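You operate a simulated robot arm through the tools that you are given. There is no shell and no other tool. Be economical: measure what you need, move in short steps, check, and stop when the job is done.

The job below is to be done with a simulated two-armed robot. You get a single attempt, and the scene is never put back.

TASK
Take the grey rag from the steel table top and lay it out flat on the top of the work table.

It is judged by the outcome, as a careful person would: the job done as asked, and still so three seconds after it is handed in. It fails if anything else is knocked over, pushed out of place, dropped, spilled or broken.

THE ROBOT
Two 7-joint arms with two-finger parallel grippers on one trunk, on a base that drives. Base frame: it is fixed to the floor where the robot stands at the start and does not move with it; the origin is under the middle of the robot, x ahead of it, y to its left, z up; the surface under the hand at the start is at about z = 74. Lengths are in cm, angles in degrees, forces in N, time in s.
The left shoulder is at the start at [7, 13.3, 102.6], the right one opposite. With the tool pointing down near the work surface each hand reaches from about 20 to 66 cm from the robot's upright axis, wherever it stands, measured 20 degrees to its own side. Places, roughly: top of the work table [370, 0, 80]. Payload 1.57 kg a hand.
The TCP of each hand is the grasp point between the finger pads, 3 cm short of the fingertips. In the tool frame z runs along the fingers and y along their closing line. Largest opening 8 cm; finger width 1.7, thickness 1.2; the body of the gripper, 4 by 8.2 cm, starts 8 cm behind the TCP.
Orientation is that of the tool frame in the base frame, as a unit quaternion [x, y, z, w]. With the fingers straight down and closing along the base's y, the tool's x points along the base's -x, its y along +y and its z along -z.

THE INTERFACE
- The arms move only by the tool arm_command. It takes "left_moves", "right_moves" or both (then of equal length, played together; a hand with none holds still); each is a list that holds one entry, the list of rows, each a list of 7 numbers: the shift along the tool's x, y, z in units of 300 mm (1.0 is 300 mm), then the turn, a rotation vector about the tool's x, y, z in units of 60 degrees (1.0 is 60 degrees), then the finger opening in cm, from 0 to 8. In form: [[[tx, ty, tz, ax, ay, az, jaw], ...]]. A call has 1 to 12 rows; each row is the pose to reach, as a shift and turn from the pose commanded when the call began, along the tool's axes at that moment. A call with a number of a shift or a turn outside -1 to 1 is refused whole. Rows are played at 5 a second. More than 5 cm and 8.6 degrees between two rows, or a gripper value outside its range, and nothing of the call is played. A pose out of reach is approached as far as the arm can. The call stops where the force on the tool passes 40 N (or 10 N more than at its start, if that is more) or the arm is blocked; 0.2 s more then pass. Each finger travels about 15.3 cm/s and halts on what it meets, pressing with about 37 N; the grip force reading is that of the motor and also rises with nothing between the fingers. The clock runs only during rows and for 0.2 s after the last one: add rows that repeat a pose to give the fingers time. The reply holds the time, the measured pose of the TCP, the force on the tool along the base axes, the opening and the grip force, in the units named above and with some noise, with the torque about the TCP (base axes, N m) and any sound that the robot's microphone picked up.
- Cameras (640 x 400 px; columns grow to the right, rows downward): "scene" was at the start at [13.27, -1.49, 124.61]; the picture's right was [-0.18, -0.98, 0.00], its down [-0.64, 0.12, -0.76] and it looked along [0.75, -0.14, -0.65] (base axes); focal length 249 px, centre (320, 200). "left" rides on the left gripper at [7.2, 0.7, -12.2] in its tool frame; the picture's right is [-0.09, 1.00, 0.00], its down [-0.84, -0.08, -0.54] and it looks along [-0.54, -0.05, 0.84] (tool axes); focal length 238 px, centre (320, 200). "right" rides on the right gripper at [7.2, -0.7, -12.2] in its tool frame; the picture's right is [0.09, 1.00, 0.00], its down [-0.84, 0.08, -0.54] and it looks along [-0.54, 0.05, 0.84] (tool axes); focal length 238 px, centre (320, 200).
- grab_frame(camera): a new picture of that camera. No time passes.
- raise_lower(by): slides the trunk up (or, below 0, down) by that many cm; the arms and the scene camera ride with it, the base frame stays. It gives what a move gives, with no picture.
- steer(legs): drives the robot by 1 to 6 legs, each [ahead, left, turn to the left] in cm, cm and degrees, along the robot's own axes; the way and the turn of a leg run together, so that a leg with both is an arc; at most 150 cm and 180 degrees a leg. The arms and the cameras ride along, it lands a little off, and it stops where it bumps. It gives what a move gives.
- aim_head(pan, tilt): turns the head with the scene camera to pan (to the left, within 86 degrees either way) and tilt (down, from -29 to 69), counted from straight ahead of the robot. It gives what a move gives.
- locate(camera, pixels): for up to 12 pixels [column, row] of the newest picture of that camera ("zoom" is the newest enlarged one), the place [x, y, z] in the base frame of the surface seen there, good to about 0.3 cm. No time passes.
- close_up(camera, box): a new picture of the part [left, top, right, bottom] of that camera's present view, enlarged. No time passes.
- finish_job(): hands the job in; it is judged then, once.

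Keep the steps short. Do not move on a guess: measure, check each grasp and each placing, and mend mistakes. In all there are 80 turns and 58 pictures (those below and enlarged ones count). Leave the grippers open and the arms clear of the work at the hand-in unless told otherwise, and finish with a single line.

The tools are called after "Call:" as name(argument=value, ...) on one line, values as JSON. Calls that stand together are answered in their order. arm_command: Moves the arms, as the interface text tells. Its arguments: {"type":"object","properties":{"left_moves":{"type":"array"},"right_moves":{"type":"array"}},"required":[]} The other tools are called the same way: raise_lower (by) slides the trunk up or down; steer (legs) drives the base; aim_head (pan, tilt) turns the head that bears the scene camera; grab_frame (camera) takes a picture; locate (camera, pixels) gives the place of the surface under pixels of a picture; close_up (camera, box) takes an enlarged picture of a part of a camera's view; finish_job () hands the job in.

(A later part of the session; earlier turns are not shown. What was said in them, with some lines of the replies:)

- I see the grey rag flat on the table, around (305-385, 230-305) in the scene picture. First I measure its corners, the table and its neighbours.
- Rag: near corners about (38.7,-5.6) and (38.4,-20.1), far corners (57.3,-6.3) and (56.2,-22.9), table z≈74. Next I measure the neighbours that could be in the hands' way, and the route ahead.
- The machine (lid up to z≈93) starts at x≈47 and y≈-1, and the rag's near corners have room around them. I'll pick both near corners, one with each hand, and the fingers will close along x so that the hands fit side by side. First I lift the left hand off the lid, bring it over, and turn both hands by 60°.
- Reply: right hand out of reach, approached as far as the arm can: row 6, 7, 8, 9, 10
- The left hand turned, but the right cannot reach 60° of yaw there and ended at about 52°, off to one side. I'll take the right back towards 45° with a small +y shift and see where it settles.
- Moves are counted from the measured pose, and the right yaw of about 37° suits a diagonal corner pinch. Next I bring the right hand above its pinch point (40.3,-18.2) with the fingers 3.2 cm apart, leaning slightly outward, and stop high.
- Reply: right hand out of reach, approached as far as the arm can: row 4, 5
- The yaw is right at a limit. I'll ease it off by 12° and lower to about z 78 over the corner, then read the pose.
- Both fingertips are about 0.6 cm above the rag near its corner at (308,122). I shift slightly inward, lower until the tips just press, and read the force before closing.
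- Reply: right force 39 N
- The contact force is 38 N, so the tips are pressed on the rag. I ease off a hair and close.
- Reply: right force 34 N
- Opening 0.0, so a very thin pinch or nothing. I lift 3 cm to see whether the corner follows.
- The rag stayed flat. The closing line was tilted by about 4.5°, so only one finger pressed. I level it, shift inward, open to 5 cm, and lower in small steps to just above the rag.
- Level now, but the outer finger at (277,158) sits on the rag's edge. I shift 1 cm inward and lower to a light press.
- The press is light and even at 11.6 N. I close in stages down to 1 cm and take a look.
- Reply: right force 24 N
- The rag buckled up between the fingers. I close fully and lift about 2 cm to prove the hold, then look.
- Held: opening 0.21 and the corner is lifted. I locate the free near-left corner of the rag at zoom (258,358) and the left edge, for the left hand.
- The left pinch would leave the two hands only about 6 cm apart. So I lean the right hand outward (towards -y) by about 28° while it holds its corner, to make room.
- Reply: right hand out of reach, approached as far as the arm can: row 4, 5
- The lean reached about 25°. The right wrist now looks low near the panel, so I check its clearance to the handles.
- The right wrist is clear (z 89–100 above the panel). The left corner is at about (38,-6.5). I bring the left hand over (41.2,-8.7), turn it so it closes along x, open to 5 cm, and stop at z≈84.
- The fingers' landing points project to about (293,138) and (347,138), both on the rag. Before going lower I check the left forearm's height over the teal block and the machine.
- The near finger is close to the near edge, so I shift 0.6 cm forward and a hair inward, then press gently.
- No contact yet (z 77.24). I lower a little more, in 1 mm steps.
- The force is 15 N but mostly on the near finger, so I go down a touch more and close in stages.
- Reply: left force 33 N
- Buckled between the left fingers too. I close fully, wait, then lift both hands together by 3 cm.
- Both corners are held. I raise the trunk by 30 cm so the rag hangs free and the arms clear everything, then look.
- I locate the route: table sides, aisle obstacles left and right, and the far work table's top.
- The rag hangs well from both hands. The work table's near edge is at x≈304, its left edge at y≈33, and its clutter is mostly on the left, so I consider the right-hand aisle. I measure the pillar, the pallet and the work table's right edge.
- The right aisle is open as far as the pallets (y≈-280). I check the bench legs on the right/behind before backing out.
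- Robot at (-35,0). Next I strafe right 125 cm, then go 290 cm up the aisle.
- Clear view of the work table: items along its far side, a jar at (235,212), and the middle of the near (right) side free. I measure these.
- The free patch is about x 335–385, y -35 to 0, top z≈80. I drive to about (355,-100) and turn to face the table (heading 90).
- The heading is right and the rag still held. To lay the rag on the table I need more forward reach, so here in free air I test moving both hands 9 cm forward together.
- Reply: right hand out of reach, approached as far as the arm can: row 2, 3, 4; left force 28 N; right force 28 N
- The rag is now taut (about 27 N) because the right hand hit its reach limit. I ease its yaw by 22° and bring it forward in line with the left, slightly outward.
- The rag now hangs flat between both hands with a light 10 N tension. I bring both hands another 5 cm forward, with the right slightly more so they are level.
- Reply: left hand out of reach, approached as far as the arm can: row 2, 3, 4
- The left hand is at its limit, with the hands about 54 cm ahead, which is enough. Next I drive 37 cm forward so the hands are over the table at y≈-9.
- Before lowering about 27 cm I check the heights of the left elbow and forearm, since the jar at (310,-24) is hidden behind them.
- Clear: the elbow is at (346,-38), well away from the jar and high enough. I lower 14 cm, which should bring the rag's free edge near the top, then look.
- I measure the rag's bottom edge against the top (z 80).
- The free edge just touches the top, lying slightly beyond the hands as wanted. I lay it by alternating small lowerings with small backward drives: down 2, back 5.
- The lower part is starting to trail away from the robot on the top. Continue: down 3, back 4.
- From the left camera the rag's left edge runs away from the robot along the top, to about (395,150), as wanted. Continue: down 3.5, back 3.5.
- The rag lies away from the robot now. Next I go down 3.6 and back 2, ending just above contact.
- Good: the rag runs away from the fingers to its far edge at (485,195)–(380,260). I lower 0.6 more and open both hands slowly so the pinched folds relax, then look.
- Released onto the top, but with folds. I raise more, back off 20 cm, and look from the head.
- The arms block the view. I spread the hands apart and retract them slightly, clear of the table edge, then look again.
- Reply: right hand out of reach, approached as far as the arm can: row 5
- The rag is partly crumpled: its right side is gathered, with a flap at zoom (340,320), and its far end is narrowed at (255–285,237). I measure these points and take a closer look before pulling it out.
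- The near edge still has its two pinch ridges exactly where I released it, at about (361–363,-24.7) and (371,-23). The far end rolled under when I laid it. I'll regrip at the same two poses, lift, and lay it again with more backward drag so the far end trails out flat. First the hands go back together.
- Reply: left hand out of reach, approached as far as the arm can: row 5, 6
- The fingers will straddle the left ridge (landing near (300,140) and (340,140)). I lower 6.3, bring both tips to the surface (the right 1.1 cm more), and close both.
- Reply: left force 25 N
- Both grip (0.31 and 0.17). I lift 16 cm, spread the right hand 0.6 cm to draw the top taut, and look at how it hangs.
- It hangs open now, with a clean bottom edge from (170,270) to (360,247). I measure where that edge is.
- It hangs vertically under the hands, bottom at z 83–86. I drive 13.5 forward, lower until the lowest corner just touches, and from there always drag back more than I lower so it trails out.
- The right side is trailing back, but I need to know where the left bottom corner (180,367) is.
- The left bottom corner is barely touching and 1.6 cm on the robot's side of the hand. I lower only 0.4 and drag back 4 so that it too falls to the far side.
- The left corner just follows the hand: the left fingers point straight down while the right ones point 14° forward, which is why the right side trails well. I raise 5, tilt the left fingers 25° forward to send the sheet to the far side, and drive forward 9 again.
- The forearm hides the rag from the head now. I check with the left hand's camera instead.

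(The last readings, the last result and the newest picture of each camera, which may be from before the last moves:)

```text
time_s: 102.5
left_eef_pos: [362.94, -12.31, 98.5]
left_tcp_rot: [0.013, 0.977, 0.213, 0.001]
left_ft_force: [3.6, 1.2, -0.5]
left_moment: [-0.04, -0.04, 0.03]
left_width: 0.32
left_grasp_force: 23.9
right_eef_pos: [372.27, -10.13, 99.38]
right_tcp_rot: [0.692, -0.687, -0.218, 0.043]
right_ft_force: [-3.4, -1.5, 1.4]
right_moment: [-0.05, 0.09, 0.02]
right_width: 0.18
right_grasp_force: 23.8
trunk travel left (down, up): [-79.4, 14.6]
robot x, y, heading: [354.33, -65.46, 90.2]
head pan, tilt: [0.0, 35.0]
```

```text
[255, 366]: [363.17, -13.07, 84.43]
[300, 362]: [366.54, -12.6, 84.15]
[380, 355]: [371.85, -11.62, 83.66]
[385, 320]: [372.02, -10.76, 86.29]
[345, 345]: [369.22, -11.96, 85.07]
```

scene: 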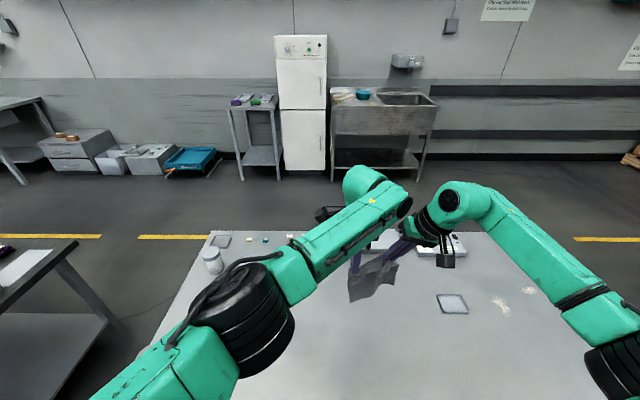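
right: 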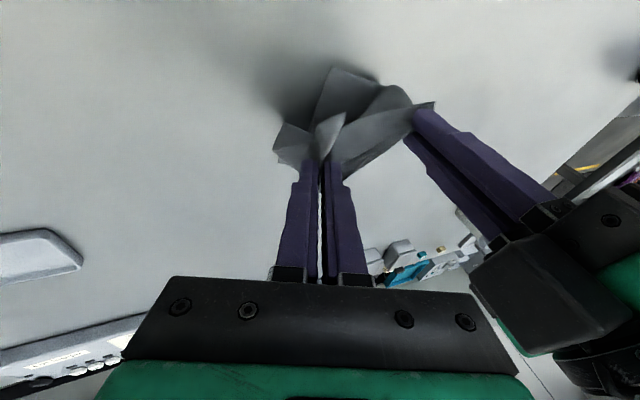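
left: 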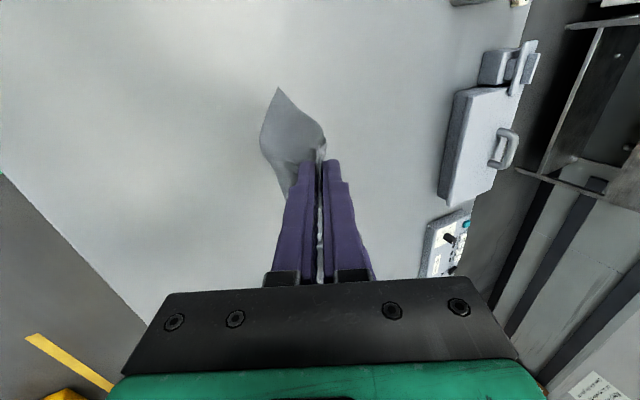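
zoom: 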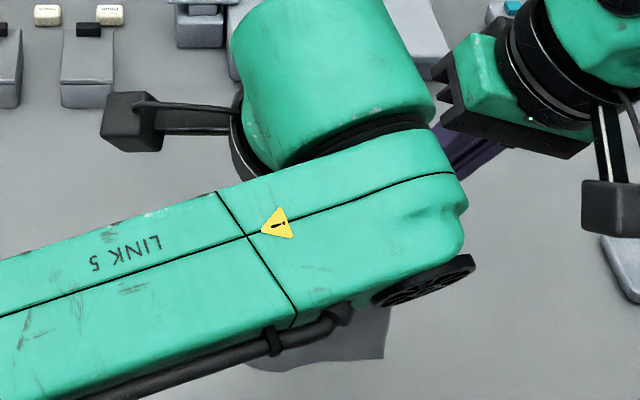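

The bottom edge is level now (z 83.7–84.4). I lower 4.4 to firm contact all along, drag back 3, lower 1 more, drag 3, then check with the left camera.

Call:
raise_lower(by=-4.4)

Call:
steer(legs=[[-3, 0, 0]])

Call:
raise_lower(by=-1.2)

Call:
steer(legs=[[-3.5, 0, 0]])

Call:
grab_frame(camera="left")

Call:
locate(camera="left", pixels=[[278, 95], [270, 120], [290, 110], [310, 130], [330, 130], [350, 140], [370, 150]])

```text
time_s: 103.4
left_eef_pos: [362.94, -12.25, 94.02]
left_tcp_rot: [0.013, 0.977, 0.212, 0.002]
left_ft_force: [2.5, 0.8, -0.9]
left_moment: [0.01, -0.01, 0.01]
left_width: 0.33
left_grasp_force: 24.7
right_eef_pos: [372.17, -10.02, 94.88]
right_tcp_rot: [0.692, -0.687, -0.218, 0.045]
right_ft_force: [-3.0, -1.5, 0.4]
right_moment: [-0.03, 0.08, 0.04]
right_width: 0.21
right_grasp_force: 23.9
trunk travel left (down, up): [-75.0, 19.0]
robot x, y, heading: [354.18, -65.6, 90.1]
head pan, tilt: [0.0, 35.0]
```

```text
time_s: 104.2
left_eef_pos: [363.03, -14.76, 93.77]
left_tcp_rot: [0.012, 0.978, 0.209, 0.003]
left_ft_force: [4.2, 2.1, -1.1]
left_moment: [-0.03, -0.04, 0.01]
left_width: 0.3
left_grasp_force: 24.3
right_eef_pos: [372.22, -12.52, 94.66]
right_tcp_rot: [0.692, -0.688, -0.216, 0.046]
right_ft_force: [-3.3, -1.5, 1.1]
right_moment: [-0.05, 0.12, 0.05]
right_width: 0.19
right_grasp_force: 23.7
trunk travel left (down, up): [-75.0, 19.0]
robot x, y, heading: [354.56, -68.88, 90.1]
head pan, tilt: [0.0, 35.0]
```

```text
time_s: 104.8
left_eef_pos: [363.03, -15.02, 92.79]
left_tcp_rot: [0.013, 0.977, 0.212, 0.002]
left_ft_force: [3.0, 2.4, -0.5]
left_moment: [-0.02, -0.01, 0.04]
left_width: 0.29
left_grasp_force: 23.8
right_eef_pos: [372.13, -12.88, 93.6]
right_tcp_rot: [0.692, -0.687, -0.217, 0.044]
right_ft_force: [-3.1, -1.9, 0.9]
right_moment: [-0.03, 0.09, 0.03]
right_width: 0.19
right_grasp_force: 24.2
trunk travel left (down, up): [-73.8, 20.2]
robot x, y, heading: [354.35, -68.61, 90.2]
head pan, tilt: [0.0, 35.0]
```

```text
time_s: 105.7
left_eef_pos: [362.93, -18.31, 92.63]
left_tcp_rot: [0.013, 0.978, 0.21, 0.002]
left_ft_force: [2.7, 1.8, -0.1]
left_moment: [-0.03, 0.0, 0.01]
left_width: 0.31
left_grasp_force: 24.0
right_eef_pos: [372.19, -16.13, 93.34]
right_tcp_rot: [0.691, -0.688, -0.216, 0.045]
right_ft_force: [-3.5, -1.3, 0.2]
right_moment: [-0.07, 0.11, 0.04]
right_width: 0.19
right_grasp_force: 23.7
trunk travel left (down, up): [-73.8, 20.2]
robot x, y, heading: [354.1, -71.76, 90.1]
head pan, tilt: [0.0, 35.0]
```

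```text
6 pictures are left
```

left: 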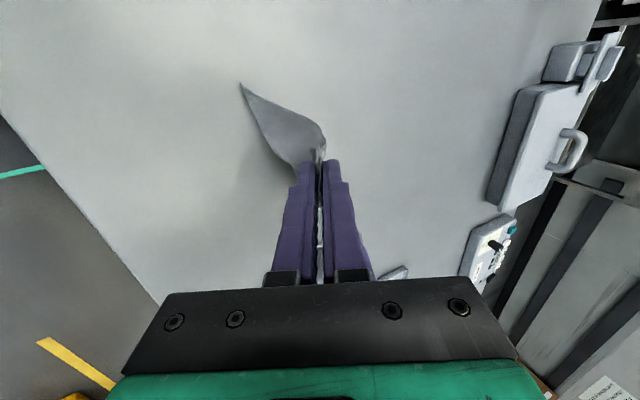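

```text
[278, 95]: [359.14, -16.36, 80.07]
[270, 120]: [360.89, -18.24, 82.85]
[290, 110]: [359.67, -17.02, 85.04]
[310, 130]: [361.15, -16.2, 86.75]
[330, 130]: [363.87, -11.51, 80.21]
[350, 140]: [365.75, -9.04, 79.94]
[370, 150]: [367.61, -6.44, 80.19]
```

The left part still swings towards the robot. A firmer, lower drag over a longer path should trail it out. I raise 4, set the left hand vertical again, go forward 9, lower to firm contact, then drag back in stages while lowering.

Call:
raise_lower(by=5)

Call:
steer(legs=[[8.8, 0, 0]])

Call:
arm_command(left_moves=[[[0, 0, 0, 0.1, 0, 0, 0], [0, 0, 0, 0.2, 0, 0, 0], [0, 0, 0, 0.3, 0, 0, 0], [0, 0, 0, 0.42, 0, 0, 0], [0, 0, 0, 0.42, 0, 0, 0]]])

Call:
raise_lower(by=-8)

Call:
steer(legs=[[-4, 0, 0]])

Call:
raise_lower(by=-3)

Call:
steer(legs=[[-5, 0, 0]])

Call:
grab_frame(camera="left")

```text
time_s: 106.6
left_eef_pos: [363.0, -18.56, 97.87]
left_tcp_rot: [0.013, 0.977, 0.212, 0.002]
left_ft_force: [3.0, 1.4, -0.7]
left_moment: [-0.01, -0.01, 0.02]
left_width: 0.29
left_grasp_force: 23.8
right_eef_pos: [372.09, -16.25, 98.58]
right_tcp_rot: [0.692, -0.687, -0.218, 0.044]
right_ft_force: [-2.7, -1.5, 0.8]
right_moment: [-0.02, 0.08, 0.02]
right_width: 0.21
right_grasp_force: 23.7
trunk travel left (down, up): [-78.8, 15.2]
robot x, y, heading: [354.34, -72.11, 90.2]
head pan, tilt: [0.0, 35.0]
```

```text
time_s: 107.7
left_eef_pos: [362.95, -9.79, 97.86]
left_tcp_rot: [0.011, 0.977, 0.212, 0.002]
left_ft_force: [2.7, 1.6, -1.2]
left_moment: [-0.04, -0.02, 0.01]
left_width: 0.29
left_grasp_force: 24.6
right_eef_pos: [372.01, -7.5, 98.68]
right_tcp_rot: [0.692, -0.687, -0.217, 0.043]
right_ft_force: [-2.8, -1.3, -0.1]
right_moment: [-0.04, 0.14, 0.02]
right_width: 0.19
right_grasp_force: 23.9
trunk travel left (down, up): [-78.8, 15.2]
robot x, y, heading: [354.19, -63.13, 90.1]
head pan, tilt: [0.0, 35.0]
```

```text
time_s: 108.9
left_eef_pos: [362.89, -9.53, 97.89]
left_tcp_rot: [0.013, 1.0, -0.006, 0.0]
left_ft_force: [4.4, 2.9, -0.4]
left_moment: [0.05, -0.04, 0.03]
left_width: 0.3
left_grasp_force: 24.0
right_eef_pos: [372.05, -7.25, 98.64]
right_tcp_rot: [0.692, -0.687, -0.217, 0.044]
right_ft_force: [-4.8, -1.3, 1.4]
right_moment: [-0.08, 0.14, 0.04]
right_width: 0.19
right_grasp_force: 23.7
trunk travel left (down, up): [-78.8, 15.2]
robot x, y, heading: [354.27, -63.03, 90.0]
head pan, tilt: [0.0, 35.0]
```

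```text
time_s: 110.1
left_eef_pos: [362.85, -9.74, 89.84]
left_tcp_rot: [0.012, 1.0, -0.006, -0.001]
left_ft_force: [6.5, 2.7, -0.8]
left_moment: [0.09, -0.07, 0.05]
left_width: 0.28
left_grasp_force: 24.5
right_eef_pos: [372.03, -7.25, 90.66]
right_tcp_rot: [0.692, -0.687, -0.217, 0.045]
right_ft_force: [-6.1, -2.3, 0.2]
right_moment: [-0.06, 0.17, 0.05]
right_width: 0.2
right_grasp_force: 23.5
trunk travel left (down, up): [-70.8, 23.2]
robot x, y, heading: [354.48, -63.03, 89.8]
head pan, tilt: [0.0, 35.0]
```

```text
time_s: 111.0
left_eef_pos: [363.01, -13.3, 89.62]
left_tcp_rot: [0.012, 1.0, -0.009, -0.001]
left_ft_force: [7.0, 2.8, -1.2]
left_moment: [0.06, -0.09, -0.02]
left_width: 0.3
left_grasp_force: 24.1
right_eef_pos: [372.06, -11.05, 90.53]
right_tcp_rot: [0.692, -0.687, -0.217, 0.045]
right_ft_force: [-5.4, -3.9, 0.6]
right_moment: [-0.06, 0.21, 0.1]
right_width: 0.19
right_grasp_force: 23.5
trunk travel left (down, up): [-70.8, 23.2]
robot x, y, heading: [354.36, -66.45, 89.7]
head pan, tilt: [0.0, 35.0]
```

```text
time_s: 111.7
left_eef_pos: [362.92, -13.66, 86.85]
left_tcp_rot: [0.012, 1.0, -0.007, -0.001]
left_ft_force: [4.9, 1.8, -0.2]
left_moment: [0.09, -0.06, 0.03]
left_width: 0.3
left_grasp_force: 24.4
right_eef_pos: [372.04, -11.3, 87.75]
right_tcp_rot: [0.693, -0.686, -0.219, 0.044]
right_ft_force: [-5.0, -2.0, 0.8]
right_moment: [-0.03, 0.11, 0.09]
right_width: 0.19
right_grasp_force: 23.2
trunk travel left (down, up): [-67.8, 26.2]
robot x, y, heading: [354.04, -66.69, 90.0]
head pan, tilt: [0.0, 35.0]
```

```text
time_s: 112.7
left_eef_pos: [363.08, -18.18, 86.66]
left_tcp_rot: [0.013, 1.0, -0.008, -0.001]
left_ft_force: [5.7, 2.7, -0.6]
left_moment: [0.06, -0.08, 0.06]
left_width: 0.29
left_grasp_force: 24.2
right_eef_pos: [372.01, -16.11, 87.59]
right_tcp_rot: [0.691, -0.687, -0.217, 0.045]
right_ft_force: [-5.5, -3.3, -0.1]
right_moment: [-0.07, 0.17, 0.1]
right_width: 0.21
right_grasp_force: 23.0
trunk travel left (down, up): [-67.8, 26.2]
robot x, y, heading: [354.12, -71.56, 89.8]
head pan, tilt: [0.0, 35.0]
```

```text
5 pictures are left
```

left: 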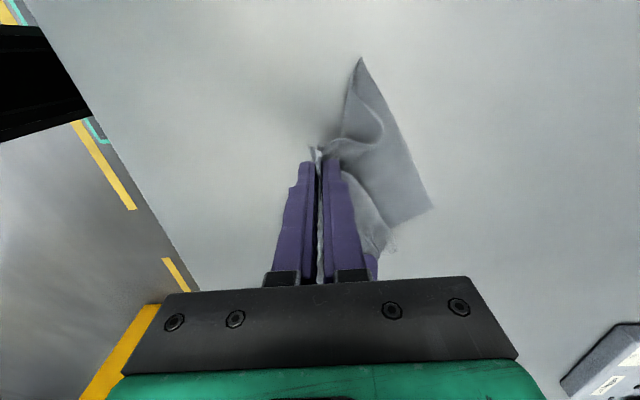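

Now the whole far edge lies flat and straight on the far side, from (360,58) to (430,208), with no roll. I measure it before finishing the pull.

Call:
locate(camera="left", pixels=[[361, 62], [395, 130], [427, 206], [352, 95], [345, 130], [385, 235], [375, 150]])

```text
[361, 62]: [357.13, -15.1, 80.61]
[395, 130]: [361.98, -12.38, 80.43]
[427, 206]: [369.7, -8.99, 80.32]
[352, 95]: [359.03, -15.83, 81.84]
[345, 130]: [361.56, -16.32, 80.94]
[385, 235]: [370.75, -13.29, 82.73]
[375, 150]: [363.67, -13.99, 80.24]
```

The far edge runs from (357,-15) to (370,-9). To stretch the sheet the hands must end about 9 cm further back and 2 cm to the right. I do that in three small lower-and-drag stages.

Call:
steer(legs=[[-4, -0.8, 0]])

Call:
raise_lower(by=-1.5)

Call:
steer(legs=[[-3.5, -0.8, 0]])

Call:
raise_lower(by=-1.5)

Call:
steer(legs=[[-2, -0.5, 0]])

Call:
grab_frame(camera="left")

```text
time_s: 113.5
left_eef_pos: [363.77, -21.97, 86.63]
left_tcp_rot: [0.013, 1.0, -0.007, -0.001]
left_ft_force: [3.7, 3.1, -1.4]
left_moment: [0.02, -0.07, 0.03]
left_width: 0.3
left_grasp_force: 24.5
right_eef_pos: [372.83, -19.82, 87.53]
right_tcp_rot: [0.692, -0.687, -0.217, 0.046]
right_ft_force: [-5.3, -1.9, 0.2]
right_moment: [-0.08, 0.13, 0.08]
right_width: 0.19
right_grasp_force: 23.5
trunk travel left (down, up): [-67.8, 26.2]
robot x, y, heading: [355.19, -75.35, 90.2]
head pan, tilt: [0.0, 35.0]
```

```text
time_s: 114.2
left_eef_pos: [363.69, -22.13, 85.26]
left_tcp_rot: [0.013, 1.0, -0.006, 0.0]
left_ft_force: [3.5, 2.5, 0.3]
left_moment: [0.06, -0.01, 0.06]
left_width: 0.32
left_grasp_force: 24.2
right_eef_pos: [372.86, -19.92, 86.15]
right_tcp_rot: [0.692, -0.687, -0.218, 0.044]
right_ft_force: [-3.6, -2.4, 0.3]
right_moment: [-0.07, 0.13, 0.05]
right_width: 0.19
right_grasp_force: 23.3
trunk travel left (down, up): [-66.3, 27.7]
robot x, y, heading: [355.05, -75.71, 90.0]
head pan, tilt: [0.0, 35.0]
```

```text
time_s: 115.0
left_eef_pos: [364.53, -25.41, 85.08]
left_tcp_rot: [0.012, 1.0, -0.008, 0.0]
left_ft_force: [4.6, 3.0, -1.1]
left_moment: [0.01, -0.05, 0.04]
left_width: 0.29
left_grasp_force: 23.9
right_eef_pos: [373.64, -23.15, 86.04]
right_tcp_rot: [0.692, -0.687, -0.216, 0.046]
right_ft_force: [-4.1, -2.1, 0.3]
right_moment: [-0.08, 0.14, 0.06]
right_width: 0.2
right_grasp_force: 23.3
trunk travel left (down, up): [-66.3, 27.7]
robot x, y, heading: [355.86, -79.26, 90.0]
head pan, tilt: [0.0, 35.0]
```

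```text
time_s: 115.7
left_eef_pos: [364.59, -25.8, 83.82]
left_tcp_rot: [0.011, 1.0, -0.006, 0.0]
left_ft_force: [2.8, 1.1, -0.4]
left_moment: [0.08, -0.05, 0.07]
left_width: 0.28
left_grasp_force: 24.1
right_eef_pos: [373.58, -23.39, 84.58]
right_tcp_rot: [0.692, -0.686, -0.218, 0.045]
right_ft_force: [-3.3, -1.8, 0.0]
right_moment: [-0.04, 0.07, 0.06]
right_width: 0.22
right_grasp_force: 23.5
trunk travel left (down, up): [-64.8, 29.2]
robot x, y, heading: [355.77, -79.45, 90.1]
head pan, tilt: [0.0, 35.0]
```

```text
time_s: 116.4
left_eef_pos: [364.92, -27.49, 83.62]
left_tcp_rot: [0.011, 1.0, -0.007, 0.0]
left_ft_force: [4.6, 2.2, -1.2]
left_moment: [0.03, -0.04, 0.02]
left_width: 0.28
left_grasp_force: 23.7
right_eef_pos: [374.15, -25.23, 84.52]
right_tcp_rot: [0.693, -0.687, -0.216, 0.046]
right_ft_force: [-3.5, -2.1, 0.6]
right_moment: [-0.06, 0.1, 0.01]
right_width: 0.2
right_grasp_force: 23.4
trunk travel left (down, up): [-64.8, 29.2]
robot x, y, heading: [356.65, -81.3, 89.7]
head pan, tilt: [0.0, 35.0]
```

```text
4 pictures are left
```

left: 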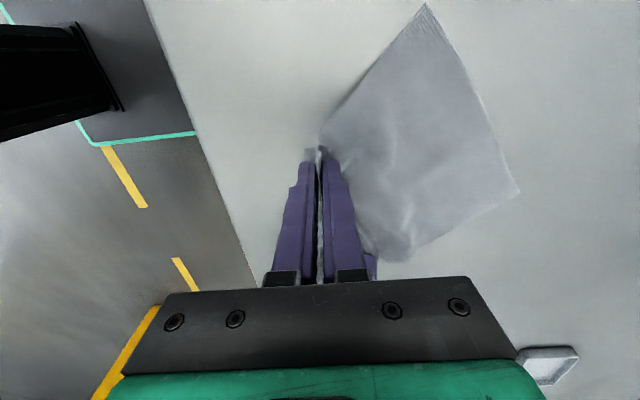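

Lovely: the main part of the rag is flat. Now I release the left pinch in reverse: press the tips on the surface and open outward so the ridge is pulled flat, while the right still anchors.

Call:
arm_command(left_moves=[[[0, 0, 0.01, 0, 0, 0, 0], [0, 0, 0.018, 0, 0, 0, 0], [0, 0, 0.022, 0, 0, 0, 0], [0, 0, 0.022, 0, 0, 0, 1], [0, 0, 0.022, 0, 0, 0, 2], [0, 0, 0.022, 0, 0, 0, 3], [0, 0, 0.022, 0, 0, 0, 4], [0, 0, 0.022, 0, 0, 0, 5], [0, 0, 0.022, 0, 0, 0, 5.6], [0, 0, 0.022, 0, 0, 0, 5.6]]])

```text
time_s: 118.6
left_eef_pos: [365.12, -27.66, 83.3]
left_tcp_rot: [0.012, 1.0, -0.005, -0.001]
left_ft_force: [0.2, -0.7, 6.9]
left_moment: [0.22, 0.07, -0.02]
left_width: 5.54
left_grasp_force: 0.0
right_eef_pos: [374.1, -25.42, 84.74]
right_tcp_rot: [0.692, -0.687, -0.217, 0.044]
right_ft_force: [0.1, -1.2, -0.6]
right_moment: [0.01, -0.03, -0.02]
right_width: 0.2
right_grasp_force: 23.3
trunk travel left (down, up): [-64.8, 29.2]
robot x, y, heading: [356.71, -80.94, 89.9]
head pan, tilt: [0.0, 35.0]
```

The left ridge was opened out. I lift the left hand clear and move it aside, then bring the right hand upright (its closing line level) for the same reverse release.

Call:
arm_command(left_moves=[[[0, 0, -0.13, 0, 0, 0, 5.6], [0, 0, -0.26, 0, 0, 0, 5.6], [0, 0, -0.39, 0, 0, 0, 5.6], [0.13, 0, -0.39, 0, 0, 0, 5.6], [0.26, 0, -0.39, 0, 0, 0, 5.6], [0.39, -0.05, -0.39, 0, 0, 0, 5.6], [0.45, -0.1, -0.39, 0, 0, 0, 5.6], [0.45, -0.1, -0.39, 0, 0, 0, 5.6], [0.45, -0.1, -0.39, 0, 0, 0, 5.6], [0.45, -0.1, -0.39, 0, 0, 0, 5.6]]], right_moves=[[[0, 0, 0, 0, 0, 0, 0], [0, 0, 0, 0, 0, 0, 0], [0, 0, 0, 0, 0, 0, 0], [0, 0, 0, 0, 0, 0, 0], [0, 0, 0, 0, 0, 0, 0], [0, 0, 0, 0.09, 0, 0, 0], [0, 0, 0, 0.18, 0, 0, 0], [0, 0, 0, 0.27, 0, 0, 0], [0, 0, 0, 0.36, 0, 0, 0], [0, 0, 0, 0.36, 0, 0, 0]]])

Call:
grab_frame(camera="scene")

```text
time_s: 120.8
left_eef_pos: [351.53, -30.3, 94.99]
left_tcp_rot: [0.011, 1.0, -0.006, 0.0]
left_ft_force: [-0.6, -0.2, -0.6]
left_moment: [0.0, 0.05, 0.0]
left_width: 5.6
left_grasp_force: 0.1
left hand out of reach, approached as far as the arm can: row 3
right_eef_pos: [374.12, -25.32, 84.65]
right_tcp_rot: [-0.689, 0.715, 0.086, 0.086]
right_ft_force: [-0.4, -0.5, 0.5]
right_moment: [-0.02, 0.02, 0.01]
right_width: 0.22
right_grasp_force: 23.1
trunk travel left (down, up): [-64.8, 29.2]
robot x, y, heading: [356.23, -81.05, 90.1]
head pan, tilt: [0.0, 35.0]
```

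```text
3 pictures are left
```

scene: 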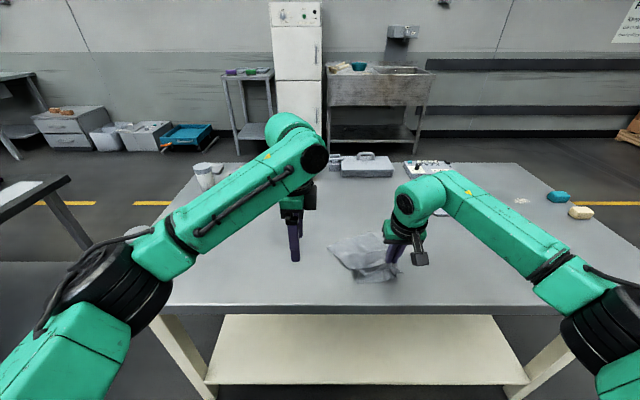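

The rag is laid out well, and the right hand is level at the near-right corner. I lower it until its tips press lightly.

Call:
arm_command(right_moves=[[[0.004, 0, 0.018, 0, 0, 0, 0], [0.008, 0, 0.03, 0, 0, 0, 0], [0.009, 0, 0.036, 0, 0, 0, 0], [0.01, 0, 0.041, 0, 0, 0, 0]]])

Call:
locate(camera="scene", pixels=[[330, 250], [358, 281], [383, 234], [343, 264], [370, 275], [395, 278], [355, 240], [370, 250], [350, 270], [385, 268]])

```text
time_s: 121.8
left_eef_pos: [351.64, -30.12, 95.0]
left_tcp_rot: [0.011, 1.0, -0.006, -0.001]
left_ft_force: [-0.1, 0.2, 0.7]
left_moment: [0.01, 0.01, 0.01]
left_width: 5.63
left_grasp_force: 0.1
right_eef_pos: [373.94, -25.48, 83.38]
right_tcp_rot: [-0.689, 0.715, 0.086, 0.087]
right_ft_force: [-0.6, 0.6, 6.2]
right_moment: [0.07, 0.0, -0.01]
right_width: 0.18
right_grasp_force: 23.6
trunk travel left (down, up): [-64.8, 29.2]
robot x, y, heading: [356.29, -80.84, 90.1]
head pan, tilt: [0.0, 35.0]
```

```text
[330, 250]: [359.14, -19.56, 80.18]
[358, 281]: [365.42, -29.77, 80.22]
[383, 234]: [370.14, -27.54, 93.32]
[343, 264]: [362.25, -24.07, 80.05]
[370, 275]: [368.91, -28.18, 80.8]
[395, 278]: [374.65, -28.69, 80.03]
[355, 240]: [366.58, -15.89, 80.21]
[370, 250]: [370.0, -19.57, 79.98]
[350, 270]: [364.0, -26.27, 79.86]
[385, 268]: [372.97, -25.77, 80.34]
```

Light contact at 6 N. I press a bit more and open outward to spread the right ridge, then lift straight up.

Call:
arm_command(right_moves=[[[0.001, 0, 0.004, 0, 0, 0, 0], [0.001, 0, 0.006, 0, 0, 0, 1], [0.001, 0, 0.007, 0, 0, 0, 2], [0.001, 0, 0.007, 0, 0, 0, 3], [0.001, 0, 0.007, 0, 0, 0, 4], [0.001, 0, 0.007, 0, 0, 0, 5], [0.001, 0, 0.007, 0, 0, 0, 6], [0.001, 0, 0.007, 0, 0, 0, 6], [-0.03, 0, -0.12, 0, 0, 0, 6], [-0.06, 0, -0.25, 0, 0, 0, 6], [-0.09, 0, -0.37, 0, 0, 0, 6]]])

Call:
arm_command(right_moves=[[[0, -0.12, 0, 0, 0, 0, 6], [0, -0.24, 0, 0, 0, 0, 6], [0, -0.36, 0, 0, 0, 0, 6]]])

Call:
close_up(camera="scene", box=[300, 215, 428, 295])

```text
time_s: 124.2
left_eef_pos: [351.57, -30.05, 94.98]
left_tcp_rot: [0.011, 1.0, -0.005, 0.0]
left_ft_force: [0.5, 0.2, -0.3]
left_moment: [-0.01, -0.01, 0.02]
left_width: 5.62
left_grasp_force: 0.1
right_eef_pos: [373.97, -25.39, 94.72]
right_tcp_rot: [-0.688, 0.715, 0.085, 0.085]
right_ft_force: [-0.1, 1.1, 1.1]
right_moment: [0.0, -0.02, 0.02]
right_width: 5.99
right_grasp_force: 0.1
trunk travel left (down, up): [-64.8, 29.2]
robot x, y, heading: [356.45, -80.92, 90.3]
head pan, tilt: [0.0, 35.0]
```

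```text
time_s: 125.0
left_eef_pos: [351.65, -30.03, 94.97]
left_tcp_rot: [0.012, 1.0, -0.006, -0.001]
left_ft_force: [-0.8, -0.3, 0.5]
left_moment: [0.01, 0.01, -0.04]
left_width: 5.59
left_grasp_force: 0.0
right_eef_pos: [385.04, -25.91, 94.7]
right_tcp_rot: [-0.689, 0.715, 0.086, 0.085]
right_ft_force: [0.9, 0.3, -0.3]
right_moment: [-0.01, -0.01, -0.01]
right_width: 6.0
right_grasp_force: 0.1
trunk travel left (down, up): [-64.8, 29.2]
robot x, y, heading: [356.44, -81.0, 90.1]
head pan, tilt: [0.0, 35.0]
```

```text
5.00 times, centred on (364, 255) of scene
```

zoom: 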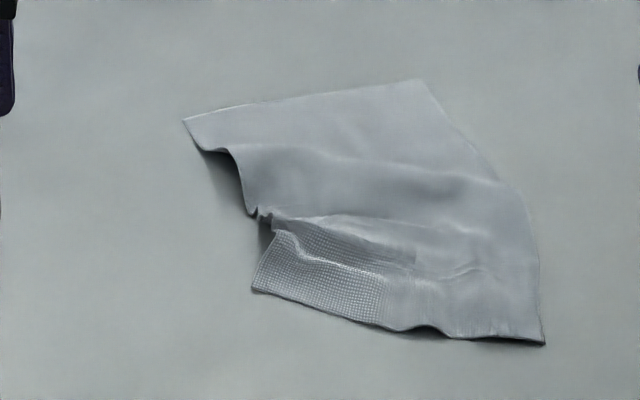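

Very good: all four corners are visible and the right side is flat. A ridge remains at the left (zoom (265,215)) because the near-left corner sits pulled in. I'll anchor the main part with the right fingertips and slide the near-left corner outward with the left fingertips. First I measure.

Call:
locate(camera="zoom", pixels=[[185, 121], [422, 82], [542, 342], [255, 288], [290, 275], [265, 213], [240, 170], [300, 185], [420, 180], [480, 230], [330, 295], [320, 225]])

```text
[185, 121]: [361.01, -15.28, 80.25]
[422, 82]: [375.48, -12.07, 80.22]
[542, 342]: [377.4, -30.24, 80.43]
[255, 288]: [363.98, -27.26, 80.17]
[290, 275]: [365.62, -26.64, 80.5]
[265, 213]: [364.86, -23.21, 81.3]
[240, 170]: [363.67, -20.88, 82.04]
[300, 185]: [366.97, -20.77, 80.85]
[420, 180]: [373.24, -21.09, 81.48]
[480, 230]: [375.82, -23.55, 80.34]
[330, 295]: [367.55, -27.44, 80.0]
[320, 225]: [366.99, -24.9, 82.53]
```

The near-left corner (364,-27) should lie about 5 cm closer to the robot. I drive 10 forward for reach, then bring the right fingertips over the anchor point (374,-17) and the left ones over the near-left corner (365.6,-26.2), both closed and still high.

Call:
steer(legs=[[10, 0, 0]])

Call:
arm_command(left_moves=[[[-0.12, -0.05, 0, 0, 0, 0, 3], [-0.24, -0.1, 0, 0, 0, 0, 0], [-0.36, -0.16, 0.05, 0, 0, 0, 0], [-0.467, -0.207, 0.13, 0, 0, 0, 0], [-0.467, -0.207, 0.25, 0, 0, 0, 0], [-0.467, -0.207, 0.3, 0, 0, 0, 0]]], right_moves=[[[0, 0.09, 0, 0, 0, 0, 3], [0, 0.18, 0, 0, 0, 0, 0], [0.03, 0.27, 0.05, 0, 0, 0, 0], [0.06, 0.364, 0.13, 0, 0, 0, 0], [0.1, 0.364, 0.23, 0, 0, 0, 0], [0.119, 0.364, 0.271, 0, 0, 0, 0]]])

```text
time_s: 126.2
left_eef_pos: [351.41, -19.99, 95.01]
left_tcp_rot: [0.011, 1.0, -0.006, 0.0]
left_ft_force: [-0.1, 0.6, -0.1]
left_moment: [-0.03, -0.01, -0.01]
left_width: 5.6
left_grasp_force: 0.0
right_eef_pos: [384.84, -15.61, 94.76]
right_tcp_rot: [-0.69, 0.714, 0.086, 0.085]
right_ft_force: [0.3, 0.6, -0.1]
right_moment: [-0.01, 0.02, 0.0]
right_width: 6.01
right_grasp_force: 0.1
trunk travel left (down, up): [-64.8, 29.2]
robot x, y, heading: [356.44, -71.12, 90.3]
head pan, tilt: [0.0, 35.0]
```

```text
time_s: 127.6
left_eef_pos: [365.37, -26.67, 85.93]
left_tcp_rot: [0.01, 1.0, -0.006, 0.0]
left_ft_force: [0.6, -0.4, -0.5]
left_moment: [0.02, -0.05, 0.0]
left_width: 0.02
left_grasp_force: 21.1
right_eef_pos: [373.61, -16.69, 86.07]
right_tcp_rot: [-0.689, 0.714, 0.085, 0.086]
right_ft_force: [0.1, 0.3, 0.4]
right_moment: [0.01, 0.04, -0.02]
right_width: 0.0
right_grasp_force: 21.8
trunk travel left (down, up): [-64.8, 29.2]
robot x, y, heading: [356.62, -70.92, 90.6]
head pan, tilt: [0.0, 35.0]
```

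Both are in place. I lower both to light contact.

Call:
arm_command(left_moves=[[[0, 0.01, 0.05, 0, 0, 0, 0], [0, 0.01, 0.08, 0, 0, 0, 0], [0, 0.01, 0.089, 0, 0, 0, 0], [0, 0.01, 0.094, 0, 0, 0, 0]]], right_moves=[[[0.012, 0, 0.05, 0, 0, 0, 0], [0.02, 0, 0.08, 0, 0, 0, 0], [0.022, 0, 0.088, 0, 0, 0, 0], [0.023, 0, 0.093, 0, 0, 0, 0]]])

```text
time_s: 128.6
left_eef_pos: [365.15, -26.29, 83.21]
left_tcp_rot: [0.012, 1.0, -0.006, 0.0]
left_ft_force: [0.2, 0.4, 0.0]
left_moment: [-0.03, -0.03, 0.0]
left_width: 0.0
left_grasp_force: 21.3
right_eef_pos: [373.73, -16.85, 83.28]
right_tcp_rot: [-0.69, 0.714, 0.086, 0.086]
right_ft_force: [0.0, 0.2, 4.0]
right_moment: [0.06, 0.0, -0.03]
right_width: 0.0
right_grasp_force: 21.2
trunk travel left (down, up): [-64.8, 29.2]
robot x, y, heading: [356.16, -70.88, 90.2]
head pan, tilt: [0.0, 35.0]
```

Right touches at 4 N and the left is just about to. I press both a little more, then slide the left 4.5 cm toward the robot and 0.8 cm left.

Call:
arm_command(left_moves=[[[0, 0, 0.006, 0, 0, 0, 0], [0, 0, 0.01, 0, 0, 0, 0], [0.005, -0.03, 0.01, 0, 0, 0, 0], [0.01, -0.06, 0.01, 0, 0, 0, 0], [0.016, -0.09, 0.01, 0, 0, 0, 0], [0.022, -0.12, 0.01, 0, 0, 0, 0], [0.027, -0.15, 0.01, 0, 0, 0, 0]]], right_moves=[[[0, 0, 0.005, 0, 0, 0, 0], [0, 0, 0.009, 0, 0, 0, 0], [0, 0, 0.009, 0, 0, 0, 0], [0, 0, 0.009, 0, 0, 0, 0], [0, 0, 0.009, 0, 0, 0, 0], [0, 0, 0.009, 0, 0, 0, 0], [0, 0, 0.009, 0, 0, 0, 0]]])

```text
time_s: 130.2
left_eef_pos: [364.23, -31.14, 83.21]
left_tcp_rot: [0.011, 1.0, -0.005, 0.001]
left_ft_force: [1.2, 2.5, 14.4]
left_moment: [0.16, -0.02, 0.02]
left_width: 0.0
left_grasp_force: 21.3
right_eef_pos: [373.74, -17.03, 83.21]
right_tcp_rot: [-0.69, 0.714, 0.087, 0.087]
right_ft_force: [0.2, 3.4, 20.3]
right_moment: [0.12, 0.02, 0.01]
right_width: 0.0
right_grasp_force: 21.7
trunk travel left (down, up): [-64.8, 29.2]
robot x, y, heading: [356.24, -71.12, 90.3]
head pan, tilt: [0.0, 35.0]
```

Good: 14 N drag with the anchor holding at 20 N. I lift both hands straight up, spread them, back off 10 and take a look.

Call:
arm_command(left_moves=[[[0, 0, -0.13, 0, 0, 0, 0], [0, 0, -0.26, 0, 0, 0, 0], [0, 0, -0.37, 0, 0, 0, 0], [0.12, 0, -0.37, 0, 0, 0, 0], [0.24, 0, -0.37, 0, 0, 0, 0], [0.36, 0, -0.37, 0, 0, 0, 0], [0.46, 0, -0.37, 0, 0, 0, 0]]], right_moves=[[[-0.031, 0, -0.126, 0, 0, 0, 0], [-0.062, 0, -0.252, 0, 0, 0, 0], [-0.09, 0, -0.36, 0, 0, 0, 0], [-0.09, -0.12, -0.36, 0, 0, 0, 0], [-0.09, -0.24, -0.36, 0, 0, 0, 0], [-0.09, -0.36, -0.36, 0, 0, 0, 0], [-0.09, -0.36, -0.36, 0, 0, 0, 0]]])

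Call:
steer(legs=[[-12, 0, 0]])

Call:
close_up(camera="scene", box=[296, 210, 432, 295])

```text
time_s: 131.8
left_eef_pos: [350.43, -30.66, 93.85]
left_tcp_rot: [0.01, 1.0, -0.006, 0.0]
left_ft_force: [0.2, -0.5, -0.1]
left_moment: [-0.02, -0.04, 0.0]
left_width: 0.0
left_grasp_force: 21.2
right_eef_pos: [384.9, -16.94, 93.86]
right_tcp_rot: [-0.69, 0.714, 0.085, 0.086]
right_ft_force: [-0.2, 0.0, -0.4]
right_moment: [0.0, -0.02, -0.02]
right_width: 0.0
right_grasp_force: 21.1
trunk travel left (down, up): [-64.8, 29.2]
robot x, y, heading: [356.64, -70.93, 90.1]
head pan, tilt: [0.0, 35.0]
```

```text
time_s: 133.1
left_eef_pos: [350.9, -42.66, 93.95]
left_tcp_rot: [0.013, 1.0, -0.007, 0.0]
left_ft_force: [-0.2, 0.7, 0.6]
left_moment: [0.0, -0.02, -0.03]
left_width: 0.01
left_grasp_force: 20.5
right_eef_pos: [385.28, -29.23, 93.69]
right_tcp_rot: [-0.687, 0.716, 0.084, 0.084]
right_ft_force: [1.0, -0.2, 0.4]
right_moment: [0.0, -0.01, -0.01]
right_width: 0.0
right_grasp_force: 21.1
trunk travel left (down, up): [-64.8, 29.2]
robot x, y, heading: [356.27, -82.93, 89.8]
head pan, tilt: [0.0, 35.0]
```

```text
4.71 times, centred on (364, 252) of scene
```

zoom: 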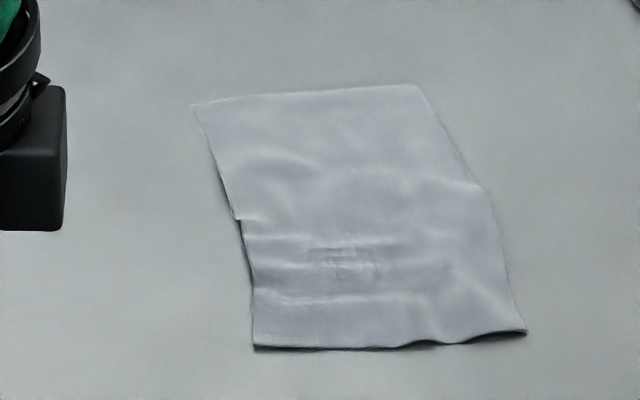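

The rag now lies flat and open with all four corners out. I verify its heights and position on the top, and open the grippers while backing clear.

Call:
locate(camera="zoom", pixels=[[196, 106], [416, 88], [522, 330], [258, 343], [242, 222], [300, 160], [360, 200], [420, 250], [465, 190], [340, 265], [430, 338]])

Call:
raise_lower(by=12)

Call:
steer(legs=[[-30, 0, 0]])

Call:
arm_command(left_moves=[[[0, 0, 0, 0, 0, 0, 4], [0, 0, 0, 0, 0, 0, 8], [0, 0, 0, 0, 0, 0, 8]]], right_moves=[[[0, 0, 0, 0, 0, 0, 4], [0, 0, 0, 0, 0, 0, 8], [0, 0, 0, 0, 0, 0, 8]]])

Call:
grab_frame(camera="scene")

```text
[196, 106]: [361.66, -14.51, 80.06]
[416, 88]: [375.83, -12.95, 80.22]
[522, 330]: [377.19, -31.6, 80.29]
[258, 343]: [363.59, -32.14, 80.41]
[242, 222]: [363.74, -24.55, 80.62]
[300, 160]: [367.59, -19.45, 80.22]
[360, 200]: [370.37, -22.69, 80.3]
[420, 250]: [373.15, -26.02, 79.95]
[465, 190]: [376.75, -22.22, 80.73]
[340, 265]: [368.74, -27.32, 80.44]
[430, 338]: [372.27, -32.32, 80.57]
```

```text
time_s: 134.6
left_eef_pos: [350.79, -42.76, 105.98]
left_tcp_rot: [0.013, 1.0, -0.006, 0.0]
left_ft_force: [0.7, -0.3, 0.3]
left_moment: [-0.01, -0.01, -0.02]
left_width: 0.01
left_grasp_force: 21.4
right_eef_pos: [385.27, -29.34, 105.85]
right_tcp_rot: [-0.687, 0.717, 0.084, 0.085]
right_ft_force: [0.3, -0.1, -0.2]
right_moment: [0.0, 0.01, 0.0]
right_width: 0.0
right_grasp_force: 21.0
trunk travel left (down, up): [-76.8, 17.2]
robot x, y, heading: [356.25, -83.18, 89.7]
head pan, tilt: [0.0, 35.0]
```

```text
time_s: 136.6
left_eef_pos: [350.84, -71.64, 105.93]
left_tcp_rot: [0.015, 1.0, -0.007, 0.0]
left_ft_force: [0.3, 0.1, 0.2]
left_moment: [-0.04, -0.01, -0.01]
left_width: 0.01
left_grasp_force: 20.9
right_eef_pos: [385.31, -58.41, 105.7]
right_tcp_rot: [-0.687, 0.716, 0.085, 0.086]
right_ft_force: [-0.1, 0.1, 0.3]
right_moment: [-0.02, 0.04, 0.0]
right_width: 0.0
right_grasp_force: 20.9
trunk travel left (down, up): [-76.8, 17.2]
robot x, y, heading: [356.16, -112.22, 89.6]
head pan, tilt: [0.0, 35.0]
```

```text
time_s: 137.3
left_eef_pos: [350.92, -71.79, 105.89]
left_tcp_rot: [0.014, 1.0, -0.006, -0.001]
left_ft_force: [-0.5, -0.6, -0.3]
left_moment: [0.02, 0.01, -0.01]
left_width: 8.03
left_grasp_force: 0.0
right_eef_pos: [385.21, -58.39, 105.78]
right_tcp_rot: [-0.687, 0.717, 0.085, 0.085]
right_ft_force: [-0.5, -0.9, 0.8]
right_moment: [-0.02, 0.02, 0.02]
right_width: 8.01
right_grasp_force: 0.1
trunk travel left (down, up): [-76.8, 17.2]
robot x, y, heading: [356.15, -112.25, 89.9]
head pan, tilt: [0.0, 35.0]
```

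```text
0 pictures are left
```

scene: 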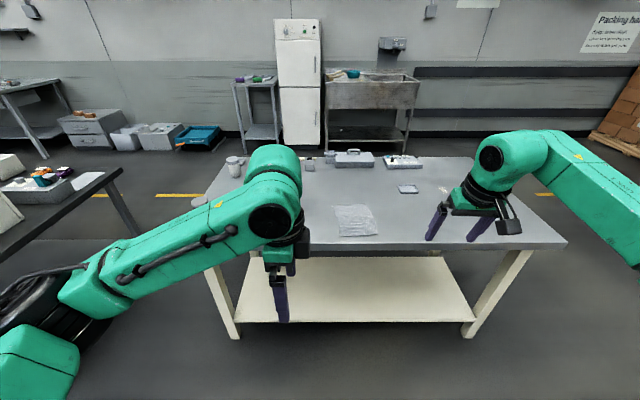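

The rag lies flat within 0.7 cm of the top (z 80–80.7), wholly on the work table (near edge y≈-32, table edge -35). The items I can see on the table look undisturbed, the grippers are open and the arms are clear, so I hand in.

Call:
finish_job()

```text
The job is handed in.
```

The grey rag is off the steel table and laid out flat on the work table top, the job is handed in, and I saw nothing else disturbed.
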